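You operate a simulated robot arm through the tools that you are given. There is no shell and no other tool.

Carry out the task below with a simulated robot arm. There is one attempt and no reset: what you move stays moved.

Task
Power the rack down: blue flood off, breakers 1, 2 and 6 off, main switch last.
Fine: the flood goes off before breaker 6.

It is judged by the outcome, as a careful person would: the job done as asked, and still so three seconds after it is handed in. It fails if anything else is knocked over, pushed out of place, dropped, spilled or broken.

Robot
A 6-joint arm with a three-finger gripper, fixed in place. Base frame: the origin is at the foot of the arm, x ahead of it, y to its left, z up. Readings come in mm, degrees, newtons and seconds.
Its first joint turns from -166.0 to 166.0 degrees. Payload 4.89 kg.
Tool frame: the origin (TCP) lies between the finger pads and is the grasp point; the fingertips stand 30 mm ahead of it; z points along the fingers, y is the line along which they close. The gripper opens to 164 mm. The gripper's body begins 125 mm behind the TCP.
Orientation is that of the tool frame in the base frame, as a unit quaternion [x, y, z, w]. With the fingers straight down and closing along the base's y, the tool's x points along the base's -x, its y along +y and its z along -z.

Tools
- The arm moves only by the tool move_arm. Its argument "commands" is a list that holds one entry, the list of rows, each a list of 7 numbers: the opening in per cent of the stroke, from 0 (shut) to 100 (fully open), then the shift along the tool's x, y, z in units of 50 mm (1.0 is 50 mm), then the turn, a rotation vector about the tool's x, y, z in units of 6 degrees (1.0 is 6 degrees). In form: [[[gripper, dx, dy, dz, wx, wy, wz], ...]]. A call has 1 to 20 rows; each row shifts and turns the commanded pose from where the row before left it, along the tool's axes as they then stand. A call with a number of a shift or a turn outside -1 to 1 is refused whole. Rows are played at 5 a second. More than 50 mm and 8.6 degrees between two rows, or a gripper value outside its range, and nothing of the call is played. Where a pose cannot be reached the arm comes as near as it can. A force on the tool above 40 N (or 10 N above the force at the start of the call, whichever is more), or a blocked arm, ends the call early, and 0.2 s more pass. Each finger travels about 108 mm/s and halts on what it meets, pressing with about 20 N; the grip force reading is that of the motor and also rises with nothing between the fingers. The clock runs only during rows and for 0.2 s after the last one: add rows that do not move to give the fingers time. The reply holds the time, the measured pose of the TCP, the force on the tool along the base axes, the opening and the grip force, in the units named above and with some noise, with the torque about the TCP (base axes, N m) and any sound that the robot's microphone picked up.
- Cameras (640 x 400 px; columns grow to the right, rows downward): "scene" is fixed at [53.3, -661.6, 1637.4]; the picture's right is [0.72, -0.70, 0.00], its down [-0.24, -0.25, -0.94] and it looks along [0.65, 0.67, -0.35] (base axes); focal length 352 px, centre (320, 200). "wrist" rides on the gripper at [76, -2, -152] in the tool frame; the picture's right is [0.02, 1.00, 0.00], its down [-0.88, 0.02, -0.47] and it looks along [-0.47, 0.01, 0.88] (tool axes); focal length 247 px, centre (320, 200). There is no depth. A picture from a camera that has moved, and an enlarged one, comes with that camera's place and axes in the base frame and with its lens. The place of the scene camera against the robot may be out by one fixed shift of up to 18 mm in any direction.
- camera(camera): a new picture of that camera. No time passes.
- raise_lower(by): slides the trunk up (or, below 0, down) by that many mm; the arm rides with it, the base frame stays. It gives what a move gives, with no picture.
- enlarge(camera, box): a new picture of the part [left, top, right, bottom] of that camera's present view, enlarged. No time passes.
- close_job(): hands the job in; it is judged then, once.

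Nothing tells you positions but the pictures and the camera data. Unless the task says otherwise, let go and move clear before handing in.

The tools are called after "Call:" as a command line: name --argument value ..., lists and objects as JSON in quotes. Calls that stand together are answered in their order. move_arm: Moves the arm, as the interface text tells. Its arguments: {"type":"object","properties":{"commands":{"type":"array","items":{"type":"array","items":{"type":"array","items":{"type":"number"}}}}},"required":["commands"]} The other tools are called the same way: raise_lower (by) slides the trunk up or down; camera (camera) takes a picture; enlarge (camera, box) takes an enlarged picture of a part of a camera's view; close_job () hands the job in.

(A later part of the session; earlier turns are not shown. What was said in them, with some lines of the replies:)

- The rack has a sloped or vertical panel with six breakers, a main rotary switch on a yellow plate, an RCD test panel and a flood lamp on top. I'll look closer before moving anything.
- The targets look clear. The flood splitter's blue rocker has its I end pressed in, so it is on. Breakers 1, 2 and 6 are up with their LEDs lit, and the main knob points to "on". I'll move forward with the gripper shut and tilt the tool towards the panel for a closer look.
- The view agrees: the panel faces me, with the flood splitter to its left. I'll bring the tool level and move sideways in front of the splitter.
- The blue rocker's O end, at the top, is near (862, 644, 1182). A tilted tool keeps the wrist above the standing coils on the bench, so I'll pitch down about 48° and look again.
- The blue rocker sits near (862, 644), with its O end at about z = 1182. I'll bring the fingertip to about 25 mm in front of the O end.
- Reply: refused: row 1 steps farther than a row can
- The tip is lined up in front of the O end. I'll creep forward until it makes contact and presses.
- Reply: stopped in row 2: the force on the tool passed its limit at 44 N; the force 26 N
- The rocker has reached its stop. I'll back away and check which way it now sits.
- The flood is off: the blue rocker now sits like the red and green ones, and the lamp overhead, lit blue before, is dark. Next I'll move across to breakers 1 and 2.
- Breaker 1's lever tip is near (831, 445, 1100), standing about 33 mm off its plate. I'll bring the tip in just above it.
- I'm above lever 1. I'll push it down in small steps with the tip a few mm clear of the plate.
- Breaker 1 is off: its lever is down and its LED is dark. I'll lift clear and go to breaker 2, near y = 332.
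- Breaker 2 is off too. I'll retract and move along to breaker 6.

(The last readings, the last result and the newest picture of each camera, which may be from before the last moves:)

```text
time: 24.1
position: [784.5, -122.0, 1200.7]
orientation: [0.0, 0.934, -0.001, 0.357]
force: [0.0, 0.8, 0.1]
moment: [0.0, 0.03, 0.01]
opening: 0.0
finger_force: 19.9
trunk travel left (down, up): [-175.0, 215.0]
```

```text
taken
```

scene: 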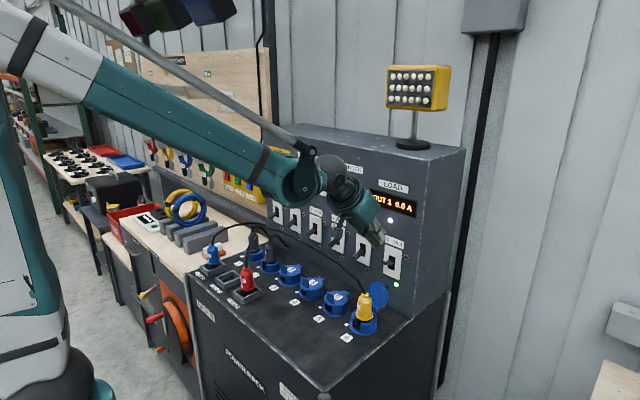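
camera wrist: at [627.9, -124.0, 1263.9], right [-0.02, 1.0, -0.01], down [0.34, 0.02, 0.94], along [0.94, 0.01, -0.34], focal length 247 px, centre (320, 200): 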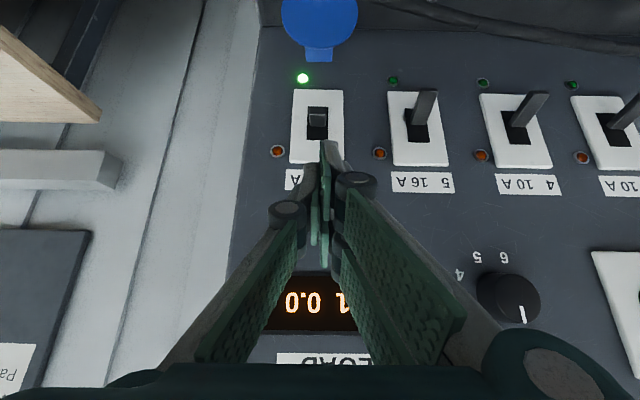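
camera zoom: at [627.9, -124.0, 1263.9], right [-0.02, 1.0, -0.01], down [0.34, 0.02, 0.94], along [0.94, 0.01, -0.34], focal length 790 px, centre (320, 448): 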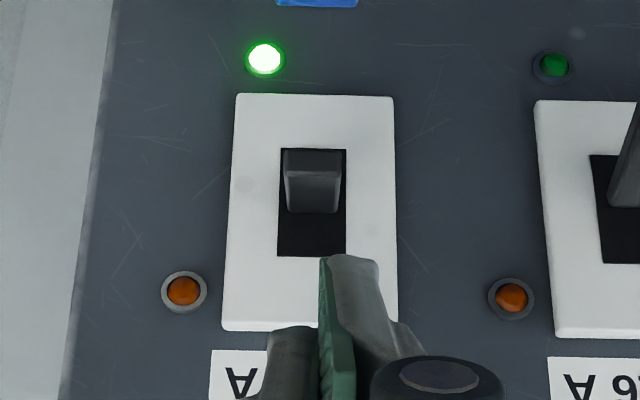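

Breaker 6 lines up at about y = -125, and the panel is at the same distance here. I'll come in above the lever and push it down the same way.

Call:
move_arm --commands '[[[0, 0, -0.025, 0.616, 0, 0, 0], [0, 0, -0.025, 0.616, 0, 0, 0], [0, 0.067, 0, 0.0743, 0, 0, 0], [0, 0.067, 0, 0.0743, 0, 0, 0], [0, 0.067, 0, 0.0743, 0, 0, 0], [0, 0.067, 0, 0.0743, 0, 0, 0], [0, 0.0535, 0, 0.0594, 0, 0, 0], [0, 0.0535, 0, 0.0594, 0, 0, 0], [0, 0.0535, 0, 0.0594, 0, 0, 0], [0, 0.0535, 0, 0.0594, 0, 0, 0], [0, 0.0535, 0, 0.0594, 0, 0, 0], [0, 0, 0, 0, 0, 0, 0]]]'

Call:
enlarge --camera "wrist" --box '[220, 80, 420, 205]'

Call:
enlarge --camera "scene" --box '[310, 180, 430, 300]'

```text
time: 26.7
position: [828.1, -123.3, 1113.6]
orientation: [0.001, 0.934, 0.0, 0.357]
force: [-0.3, 0.1, 1.1]
moment: [-0.03, 0.01, -0.02]
opening: 0.0
finger_force: 19.8
trunk travel left (down, up): [-175.0, 215.0]
```

```text
3.20 times, centred on (320, 142) of wrist
camera zoom: at [669.8, -126.3, 1176.7], right [-0.02, 1.0, -0.01], down [0.34, 0.02, 0.94], along [0.94, 0.01, -0.34], focal length 790 px, centre (320, 384)
```

zoom: 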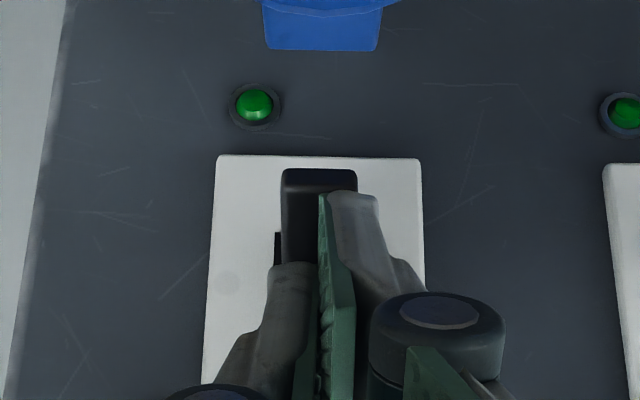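

```text
3.33 times, centred on (370, 240) of scene
camera zoom: at [53.3, -661.6, 1637.4], right [0.72, -0.7, 0.0], down [-0.24, -0.25, -0.94], along [0.65, 0.67, -0.35], focal length 1175 px, centre (153, 67)
```

zoom: 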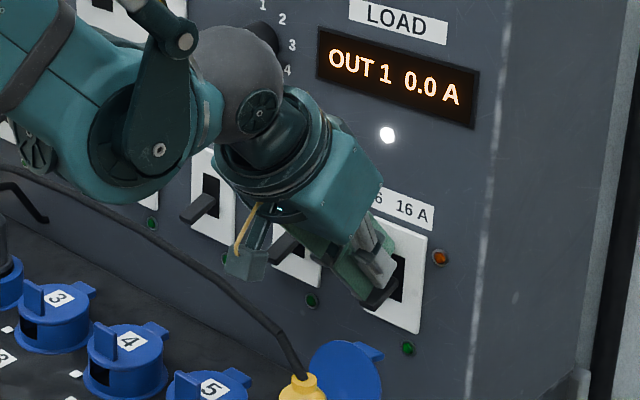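

Breaker 6 is off, leaving only the main switch. I'll retract, travel across to the main knob, level the tool and open the fingers a little.

Call:
move_arm --commands '[[[0, -0.271, 0, -0.9, 0, 0, 0], [0, -0.271, 0, -0.9, 0, 0, 0], [0, 0, 0, -1, 0, 0, 0], [0, 0, 0, -1, 0, 0, 0], [0, 0, 0, -1, 0, 0, 0], [0, 0, 0.99, 0, 0, 0, 0], [0, 0, 0.99, 0, 0, 0, 0], [0, 0, 0.99, 0, 0, 0, 0], [0, 0, 0.99, 0, 0, 0, 0], [0, 0, 0.99, 0, 0, 0, 0], [0, 0, 0.99, 0, 0, 0, 0], [0, 0, 0.99, 0, 0, 0, 0], [0, 0, 0.99, 0, 0, 0, 0], [0, 0, 0.99, 0, 0, 0, 0], [0, 0, 0.99, 0, 0, 0, 0], [0, 0, 0.99, 0, 0, 0, 0], [0, 0, 0, 0, 0, 0, 0]]]'

Call:
move_arm --commands '[[[0, 0, 0, 0, 0, -1, 0], [0, 0, 0, 0, 0, -1, 0], [0, 0, 0, 0, 0, -1, 0], [0, 0, 0, 0, 0, -1, 0], [0, 0, 0, 0, 0, -1, 0], [0, 0, 0, 0, 0, -1, 0], [0, 0, 0, 0, 0, -1, 0], [0, 0, 0, 0, 0, -1, 0], [55, 0, 0, 0, 0, 0, 0], [55, 0, 0, 0, 0, 0, 0], [55, 0, 0, 0, 0, 0, 0]]]'

Call:
camera --camera "wrist"

Call:
enlarge --camera "wrist" --box '[240, 50, 400, 150]'

Call:
camera --camera "scene"

```text
time: 30.3
position: [689.9, 424.4, 1312.2]
orientation: [0.0, 0.934, 0.001, 0.358]
force: [0.4, 1.3, -0.1]
moment: [-0.11, 0.02, -0.12]
opening: 0.0
finger_force: 19.7
trunk travel left (down, up): [-175.0, 215.0]
```

```text
time: 32.7
position: [687.4, 419.3, 1311.1]
orientation: [0.001, 0.708, -0.001, 0.706]
force: [-0.1, 0.2, -0.6]
moment: [-0.01, 0.02, -0.01]
opening: 90.0
finger_force: 0.0
trunk travel left (down, up): [-175.0, 215.0]
```

```text
taken
camera wrist: at [535.6, 417.6, 1235.7], right [0.0, 1.0, -0.02], down [-0.47, 0.02, 0.88], along [0.88, 0.01, 0.47], focal length 247 px, centre (320, 200)
```

wrist: 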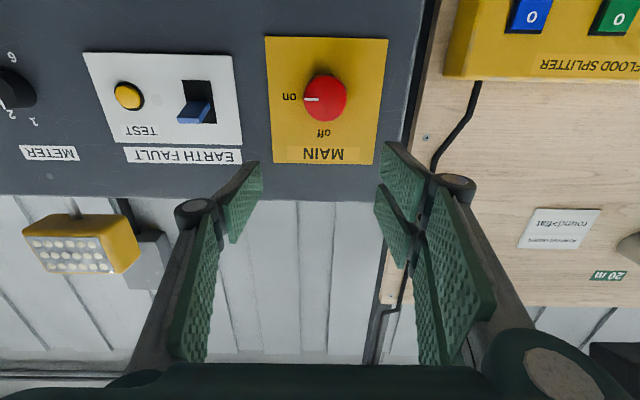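

```text
4.00 times, centred on (320, 100) of wrist
camera zoom: at [535.6, 417.6, 1235.7], right [0.0, 1.0, -0.02], down [-0.47, 0.02, 0.88], along [0.88, 0.01, 0.47], focal length 988 px, centre (320, 600)
```

zoom: 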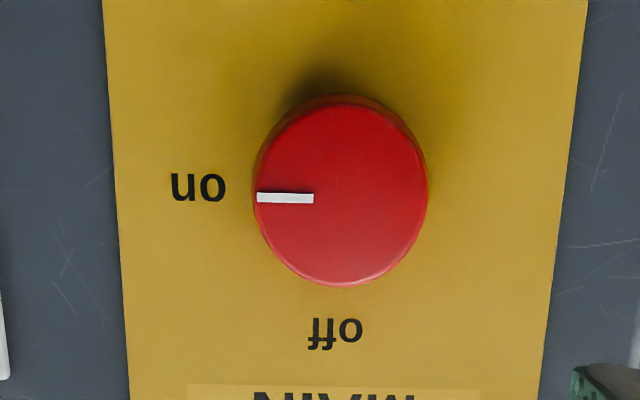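

```text
taken
```

scene: 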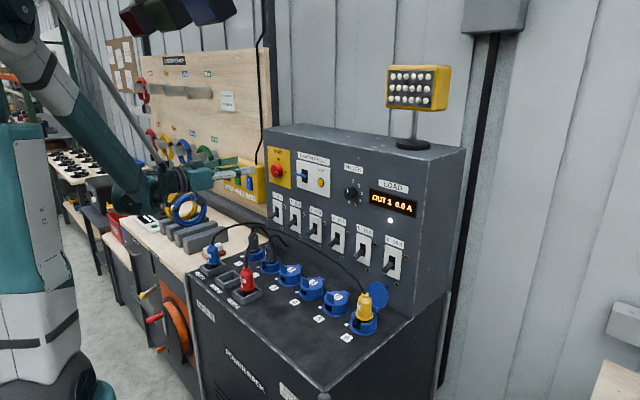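

The red knob's centre is about (848, 425, 1267), roughly 51 mm across, on a vertical panel near x = 865. I'll centre on it and approach partway to check.

Call:
move_arm --commands '[[[55, 0.87, 0.11, 0, 0, 0, 0], [55, 0, 0, 0.9, 0, 0, 0], [55, 0, 0, 0.9, 0, 0, 0], [55, 0, 0, 0, 0, 0, 0], [55, 0, 0, 0, 0, 0, 0]]]'

Call:
camera --camera "wrist"

Call:
enlarge --camera "scene" --box '[220, 120, 340, 210]'

```text
time: 33.9
position: [777.3, 425.2, 1266.0]
orientation: [0.0, 0.707, 0.0, 0.707]
force: [-0.3, 0.3, 0.3]
moment: [0.0, -0.04, -0.05]
opening: 90.3
finger_force: 0.0
trunk travel left (down, up): [-175.0, 215.0]
```

```text
taken
camera wrist: at [625.6, 423.6, 1190.4], right [0.0, 1.0, -0.02], down [-0.47, 0.02, 0.88], along [0.88, 0.01, 0.47], focal length 247 px, centre (320, 200)
```

wrist: 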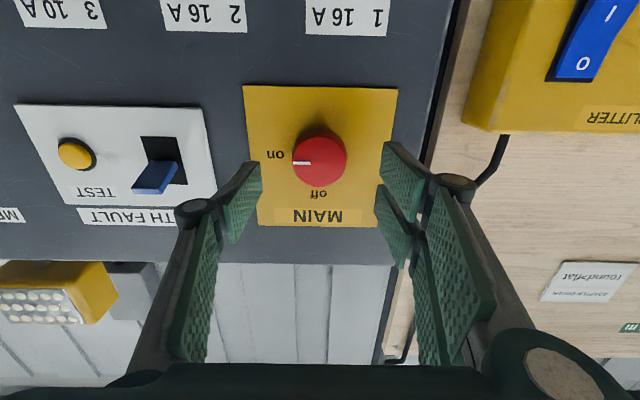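

```text
4.44 times, centred on (280, 165) of scene
camera zoom: at [53.3, -661.6, 1637.4], right [0.72, -0.7, 0.0], down [-0.24, -0.25, -0.94], along [0.65, 0.67, -0.35], focal length 1566 px, centre (498, 356)
```

zoom: 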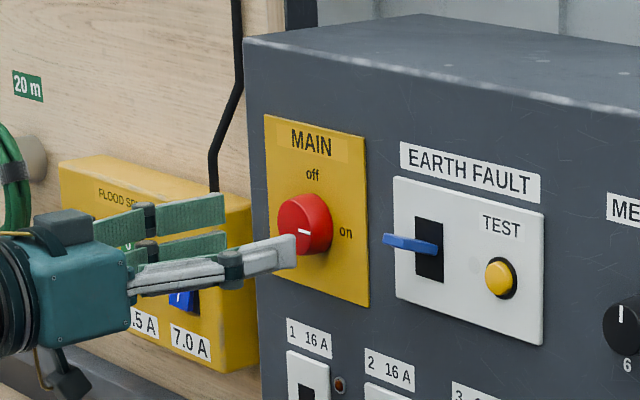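

Call:
move_arm --commands '[[[55, 0, 0, 0.3, 0, 0, 0], [55, 0, 0, 0.3, 0, 0, 0], [55, 0, 0, 0.2, 0, 0, 0], [55, 0, 0, 0.12, 0, 0, 0], [55, 0, 0, 0.12, 0, 0, 0], [55, 0, 0, 0, 0, 0, 0]]]'

Call:
camera --camera "wrist"

Call:
enlarge --camera "scene" --box '[220, 120, 340, 210]'

```text
time: 35.3
position: [830.2, 425.1, 1266.8]
orientation: [0.0, 0.708, 0.0, 0.706]
force: [-0.1, 0.1, -0.1]
moment: [-0.01, 0.04, 0.02]
opening: 90.3
finger_force: 0.1
trunk travel left (down, up): [-175.0, 215.0]
```

```text
taken
camera wrist: at [677.6, 423.3, 1190.7], right [0.0, 1.0, -0.02], down [-0.47, 0.02, 0.88], along [0.88, 0.01, 0.47], focal length 247 px, centre (320, 200)
```

wrist: 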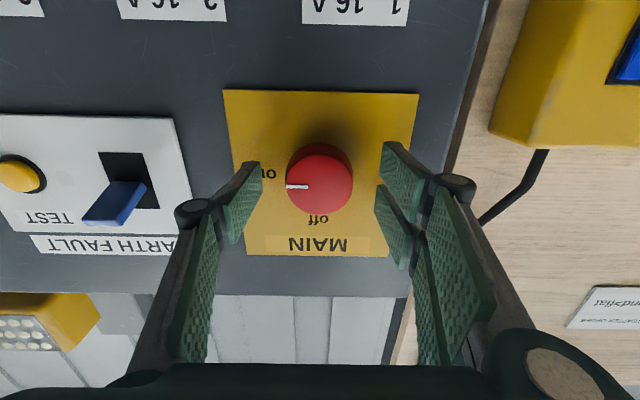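

```text
4.44 times, centred on (280, 165) of scene
camera zoom: at [53.3, -661.6, 1637.4], right [0.72, -0.7, 0.0], down [-0.24, -0.25, -0.94], along [0.65, 0.67, -0.35], focal length 1566 px, centre (498, 356)
```

zoom: 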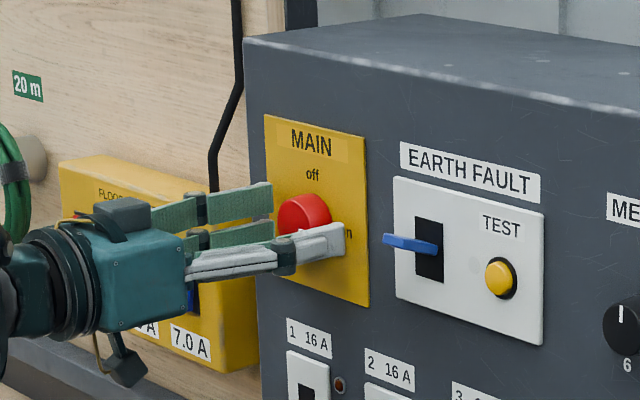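

The fingers straddle the knob with clearance to the plate. I'll close on it.

Call:
move_arm --commands '[[[30, 0, 0, 0, 0, 0, 0], [20, 0, 0, 0, 0, 0, 0], [15, 0, 0, 0, 0, 0, 0], [15, 0, 0, 0, 0, 0, 0], [15, 0, 0, 0, 0, 0, 0]]]'

Call:
camera --camera "wrist"

Call:
enlarge --camera "scene" --box '[220, 120, 340, 210]'

```text
time: 36.5
position: [829.6, 424.8, 1266.6]
orientation: [-0.001, 0.707, 0.001, 0.707]
force: [-2.6, -8.3, -3.8]
moment: [-0.02, 0.03, -0.36]
opening: 51.6
finger_force: 44.9
trunk travel left (down, up): [-175.0, 215.0]
```

```text
taken
camera wrist: at [677.5, 422.7, 1190.7], right [0.0, 1.0, -0.02], down [-0.47, 0.02, 0.88], along [0.88, 0.01, 0.47], focal length 247 px, centre (320, 200)
```

wrist: 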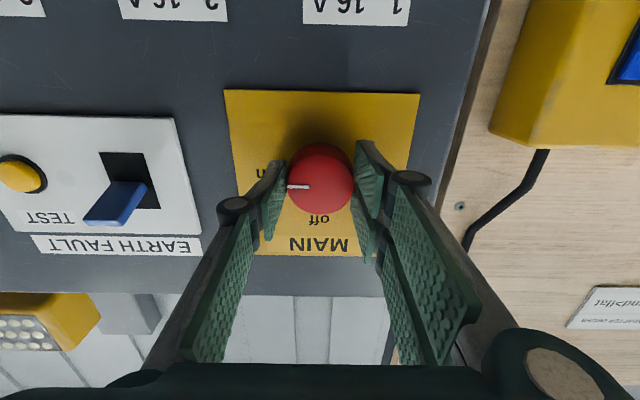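

```text
4.44 times, centred on (280, 165) of scene
camera zoom: at [53.3, -661.6, 1637.4], right [0.72, -0.7, 0.0], down [-0.24, -0.25, -0.94], along [0.65, 0.67, -0.35], focal length 1566 px, centre (498, 356)
```

zoom: 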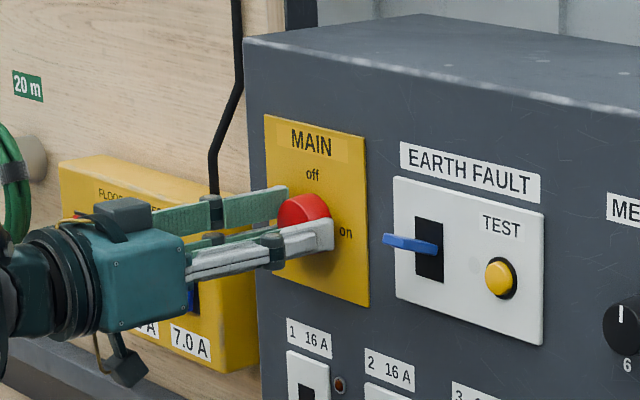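

The grip is on the knob with its opening at 51.6 mm. I'll turn it anticlockwise towards "off", first part of the way to confirm the direction.

Call:
move_arm --commands '[[[15, 0, -0.02, 0, 0, 0, -0.5], [15, 0, 0, 0, 0, 0, -1], [15, 0, 0, 0, 0, 0, -1], [15, 0, 0, 0, 0, 0, -1], [15, 0, 0, 0, 0, 0, -1], [15, 0, 0, 0, 0, 0, 0]]]'

Call:
camera --camera "wrist"

Call:
enlarge --camera "scene" --box '[220, 120, 340, 210]'

```text
time: 37.9
position: [829.2, 424.6, 1267.1]
orientation: [-0.165, 0.688, -0.166, 0.687]
force: [-7.3, -5.4, -19.3]
moment: [0.0, 0.48, -0.13]
opening: 51.6
finger_force: 45.6
trunk travel left (down, up): [-175.0, 215.0]
```

```text
taken
camera wrist: at [677.5, 387.5, 1200.3], right [0.0, 0.88, -0.47], down [-0.47, 0.42, 0.78], along [0.88, 0.22, 0.41], focal length 247 px, centre (320, 200)
```

wrist: 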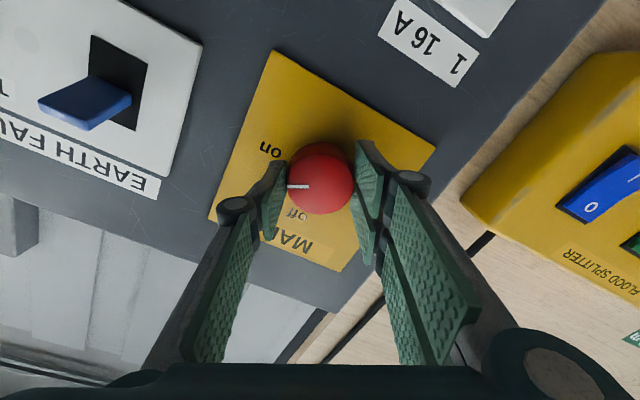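

```text
4.44 times, centred on (280, 165) of scene
camera zoom: at [53.3, -661.6, 1637.4], right [0.72, -0.7, 0.0], down [-0.24, -0.25, -0.94], along [0.65, 0.67, -0.35], focal length 1566 px, centre (498, 356)
```

zoom: 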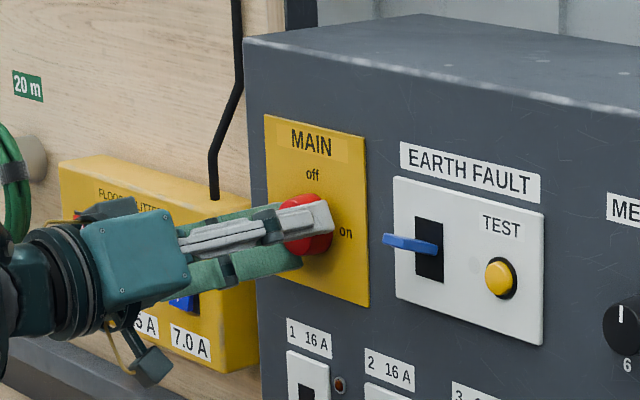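

The knob turns with the gripper in the right direction. I'll ease the side load slightly and continue to 90°.

Call:
move_arm --commands '[[[15, 0.03, 0, -0.02, 0, 0, 0], [15, 0, 0, 0, 0, 0, -1], [15, 0, 0, 0, 0, 0, -1], [15, 0, 0, 0, 0, 0, -1], [15, 0, 0, 0, 0, 0, -1], [15, 0, 0, 0, 0, 0, -1], [15, 0, 0, 0, 0, 0, -1], [15, 0, 0, 0, 0, 0, -1], [15, 0, 0, 0, 0, 0, -1], [15, 0, 0, 0, 0, 0, -1], [15, 0, 0, 0, 0, 0, -1], [15, 0, 0, 0, 0, 0, -0.5], [15, 0, 0, 0, 0, 0, 0]]]'

Call:
camera --camera "wrist"

Call:
enlarge --camera "scene" --box '[220, 120, 340, 210]'

```text
time: 39.2
position: [829.0, 422.8, 1265.8]
orientation: [-0.304, 0.638, -0.304, 0.638]
force: [2.1, -1.5, 13.5]
moment: [0.01, -0.75, -0.41]
opening: 51.3
finger_force: 45.2
trunk travel left (down, up): [-175.0, 215.0]
stopped in row 6: the force on the tool passed its limit at 40 N (the readings are from after the stop); the commanded pose is now the measured one
```

```text
taken
camera wrist: at [676.5, 362.7, 1220.1], right [0.0, 0.61, -0.79], down [-0.47, 0.7, 0.54], along [0.88, 0.37, 0.29], focal length 247 px, centre (320, 200)
```

wrist: 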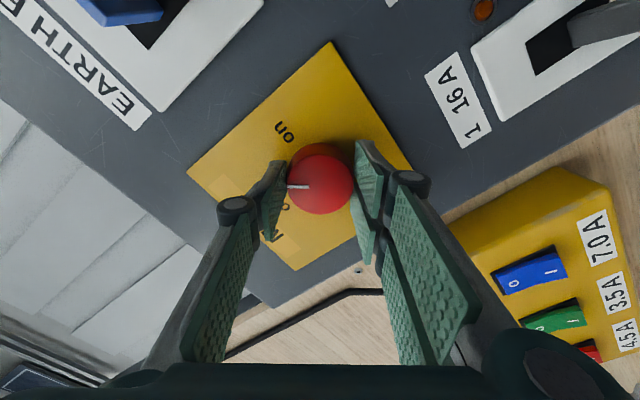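

```text
4.44 times, centred on (280, 165) of scene
camera zoom: at [53.3, -661.6, 1637.4], right [0.72, -0.7, 0.0], down [-0.24, -0.25, -0.94], along [0.65, 0.67, -0.35], focal length 1566 px, centre (498, 356)
```

zoom: 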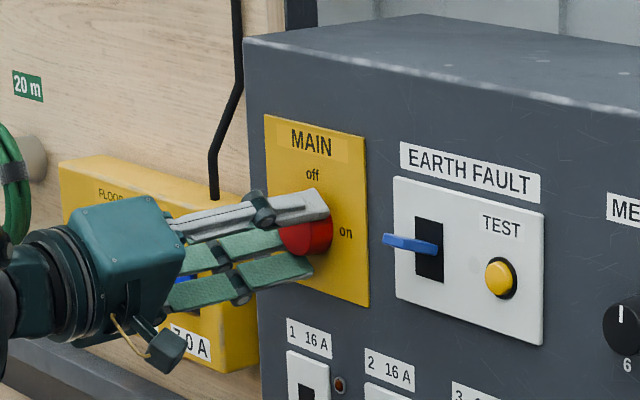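

The knob is about halfway, at 51°, and the call stopped because side force built up. I'll correct the offset slightly and continue in smaller steps.

Call:
move_arm --commands '[[[15, -0.02, 0, 0, 0, 0, 0], [15, 0, 0, 0, 0, 0, -0.5], [15, 0, 0, 0, 0, 0, -0.5], [15, 0, 0, 0, 0, 0, -0.5], [15, 0, 0, 0, 0, 0, -0.5], [15, 0, 0, 0, 0, 0, 0]]]'

```text
time: 40.6
position: [830.2, 423.4, 1268.3]
orientation: [-0.368, 0.604, -0.369, 0.603]
force: [2.4, -15.3, 10.7]
moment: [0.02, -0.26, -0.69]
opening: 51.2
finger_force: 45.3
trunk travel left (down, up): [-175.0, 215.0]
```

Call:
move_arm --commands '[[[15, 0.008, -0.015, 0, 0, 0, 0], [15, 0, 0, 0, 0, 0, -0.5], [15, 0, 0, 0, 0, 0, -0.5], [15, 0, 0, 0, 0, 0, -0.5], [15, 0, 0, 0, 0, 0, -0.5], [15, 0, 0, 0, 0, 0, 0]]]'

Call:
camera --camera "wrist"

```text
time: 42.0
position: [828.4, 422.4, 1268.1]
orientation: [-0.429, 0.562, -0.429, 0.562]
force: [-5.3, -7.9, 0.2]
moment: [-0.01, -0.02, -0.06]
opening: 51.3
finger_force: 45.1
trunk travel left (down, up): [-175.0, 215.0]
```

```text
taken
camera wrist: at [676.5, 348.5, 1249.6], right [0.0, 0.24, -0.97], down [-0.47, 0.85, 0.21], along [0.88, 0.46, 0.11], focal length 247 px, centre (320, 200)
```

wrist: 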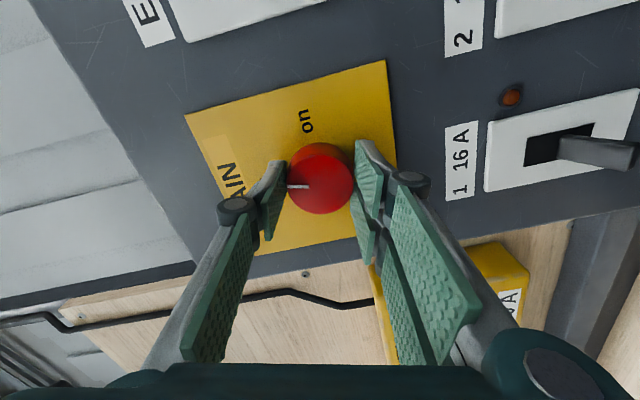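

Call:
move_arm --commands '[[[15, 0.01, 0, 0, 0, 0, -0.5], [15, 0, 0, 0, 0, 0, -0.5], [15, 0, 0, 0, 0, 0, -0.5], [15, 0, 0, 0, 0, 0, -0.5], [15, 0, 0, 0, 0, 0, -0.55], [15, 0, 0, 0, 0, 0, 0]]]'

Call:
camera --camera "wrist"

Call:
enlarge --camera "scene" --box '[220, 120, 440, 240]'

```text
time: 43.4
position: [828.4, 422.9, 1268.3]
orientation: [0.501, -0.499, 0.501, -0.499]
force: [4.3, 0.7, 22.5]
moment: [0.47, -0.61, 0.06]
opening: 51.3
finger_force: 45.2
trunk travel left (down, up): [-175.0, 215.0]
```

```text
taken
camera wrist: at [676.5, 346.3, 1270.1], right [0.0, -0.02, -1.0], down [-0.47, 0.88, -0.02], along [0.88, 0.47, -0.01], focal length 247 px, centre (320, 200)
```

wrist: 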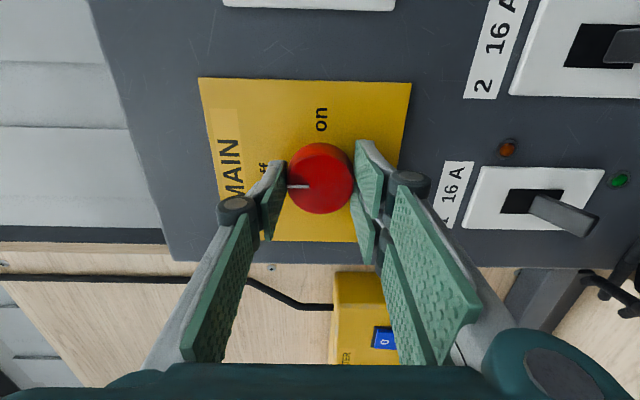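

```text
2.91 times, centred on (330, 180) of scene
camera zoom: at [53.3, -661.6, 1637.4], right [0.72, -0.7, 0.0], down [-0.24, -0.25, -0.94], along [0.65, 0.67, -0.35], focal length 1025 px, centre (291, 258)
```

zoom: 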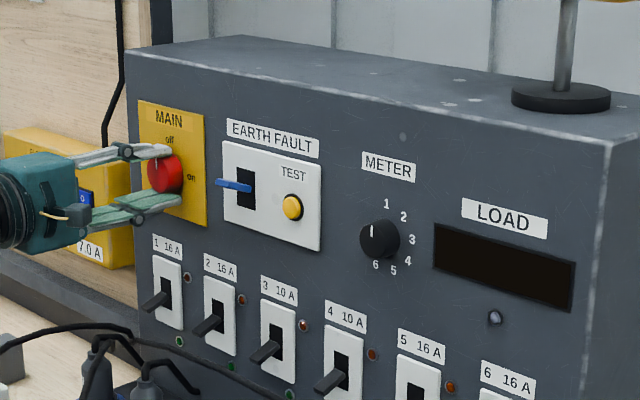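

The load display and pilot light have gone dark and the knob points to "off". I'll release and back straight out.

Call:
move_arm --commands '[[[40, 0, 0, 0, 0, 0, 0], [55, 0, 0, 0, 0, 0, 0], [55, 0, 0, 0, 0, 0, 0], [55, 0, 0, 0, 0, 0, 0]]]'

Call:
move_arm --commands '[[[55, 0, 0, -0.5, 0, 0, 0], [55, 0, 0, -1, 0, 0, 0], [55, 0, 0, -1, 0, 0, 0], [55, 0, 0, -1, 0, 0, 0], [55, 0, 0, 0, 0, 0, 0]]]'

Call:
camera --camera "scene"

Call:
enlarge --camera "scene" --box '[220, 120, 440, 300]'

Call:
camera --camera "wrist"

Call:
enlarge --camera "scene" --box '[255, 140, 315, 200]'

```text
time: 44.4
position: [828.9, 423.8, 1266.2]
orientation: [0.501, -0.501, 0.5, -0.499]
force: [-0.6, -0.1, -0.7]
moment: [0.0, -0.01, 0.0]
opening: 90.2
finger_force: 0.1
trunk travel left (down, up): [-175.0, 215.0]
```

```text
time: 45.6
position: [655.1, 424.3, 1268.9]
orientation: [0.501, -0.5, 0.5, -0.499]
force: [-0.7, -0.9, 1.0]
moment: [0.0, 0.06, 0.01]
opening: 90.4
finger_force: 0.1
trunk travel left (down, up): [-175.0, 215.0]
```

```text
taken
```

scene: 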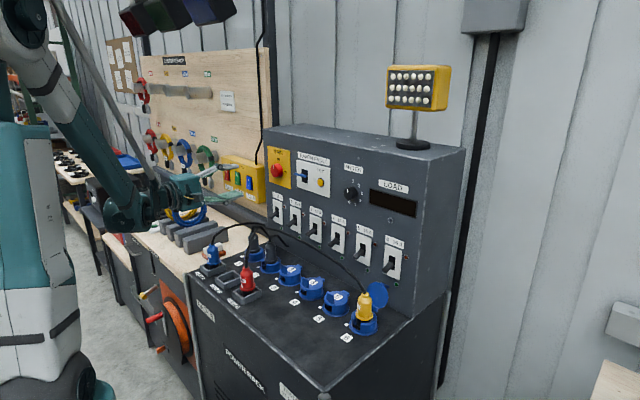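

```text
2.22 times, centred on (330, 210) of scene
camera zoom: at [53.3, -661.6, 1637.4], right [0.72, -0.7, 0.0], down [-0.24, -0.25, -0.94], along [0.65, 0.67, -0.35], focal length 783 px, centre (298, 178)
```

zoom: 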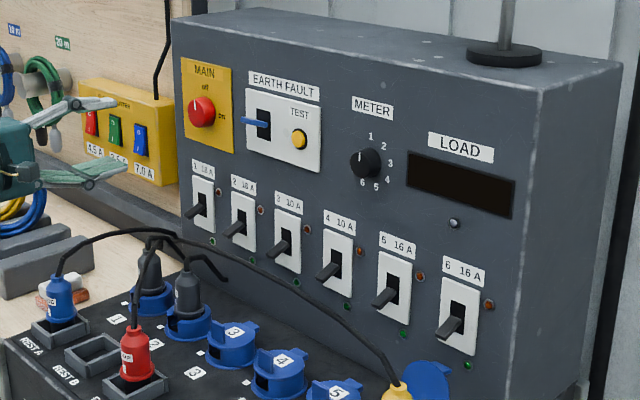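

```text
taken
camera wrist: at [502.8, 347.8, 1269.8], right [0.0, -0.02, -1.0], down [-0.47, 0.88, -0.02], along [0.88, 0.47, -0.01], focal length 247 px, centre (320, 200)
```

wrist: 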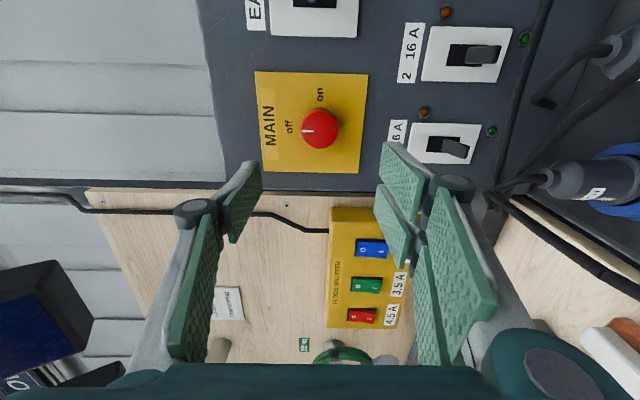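

```text
6.67 times, centred on (285, 170) of scene
camera zoom: at [53.3, -661.6, 1637.4], right [0.72, -0.7, 0.0], down [-0.24, -0.25, -0.94], along [0.65, 0.67, -0.35], focal length 2350 px, centre (553, 400)
```

zoom: 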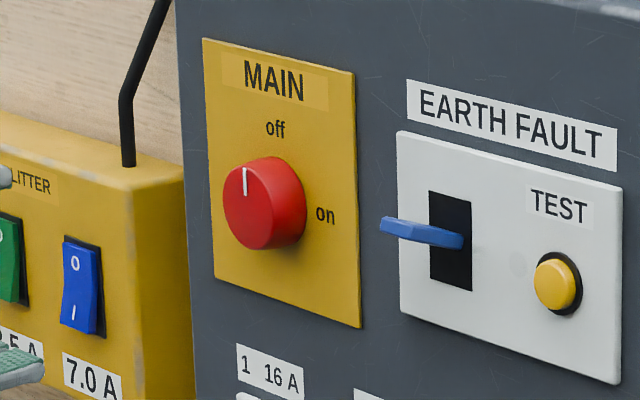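

Everything reads off and the arm is clear of the rack. One last check that the coils on the bench are undisturbed.

Call:
enlarge --camera "scene" --box '[90, 140, 290, 290]'

```text
2.67 times, centred on (190, 215) of scene
camera zoom: at [53.3, -661.6, 1637.4], right [0.72, -0.7, 0.0], down [-0.24, -0.25, -0.94], along [0.65, 0.67, -0.35], focal length 940 px, centre (667, 160)
```

zoom: 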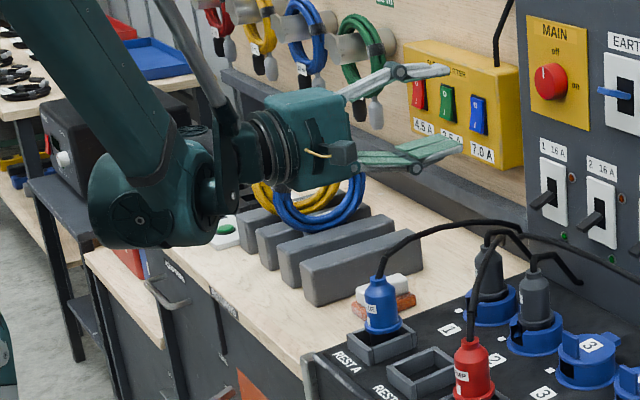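

The coils and everything else are where they were. The flood went off first, then breakers 1, 2 and 6, and the main switch last, so I'm handing the job in.

Call:
close_job

```text
The job is handed in.
```

The rack is powered down in the order you asked, and I've handed the job in.

1. **Blue flood:** I switched it off at its rocker on the flood splitter, and the lamp overhead went dark. This was before breaker 6.
2. **Breakers 1, 2 and 6:** I switched them off in that order. All three levers are down and their green lights are out.
3. **Main switch:** I turned it to "off" last, and the load display and pilot light went dark.

In the final pictures nothing else had moved, including the coils on the bench and the plugs. The arm has let go and is clear of the rack.
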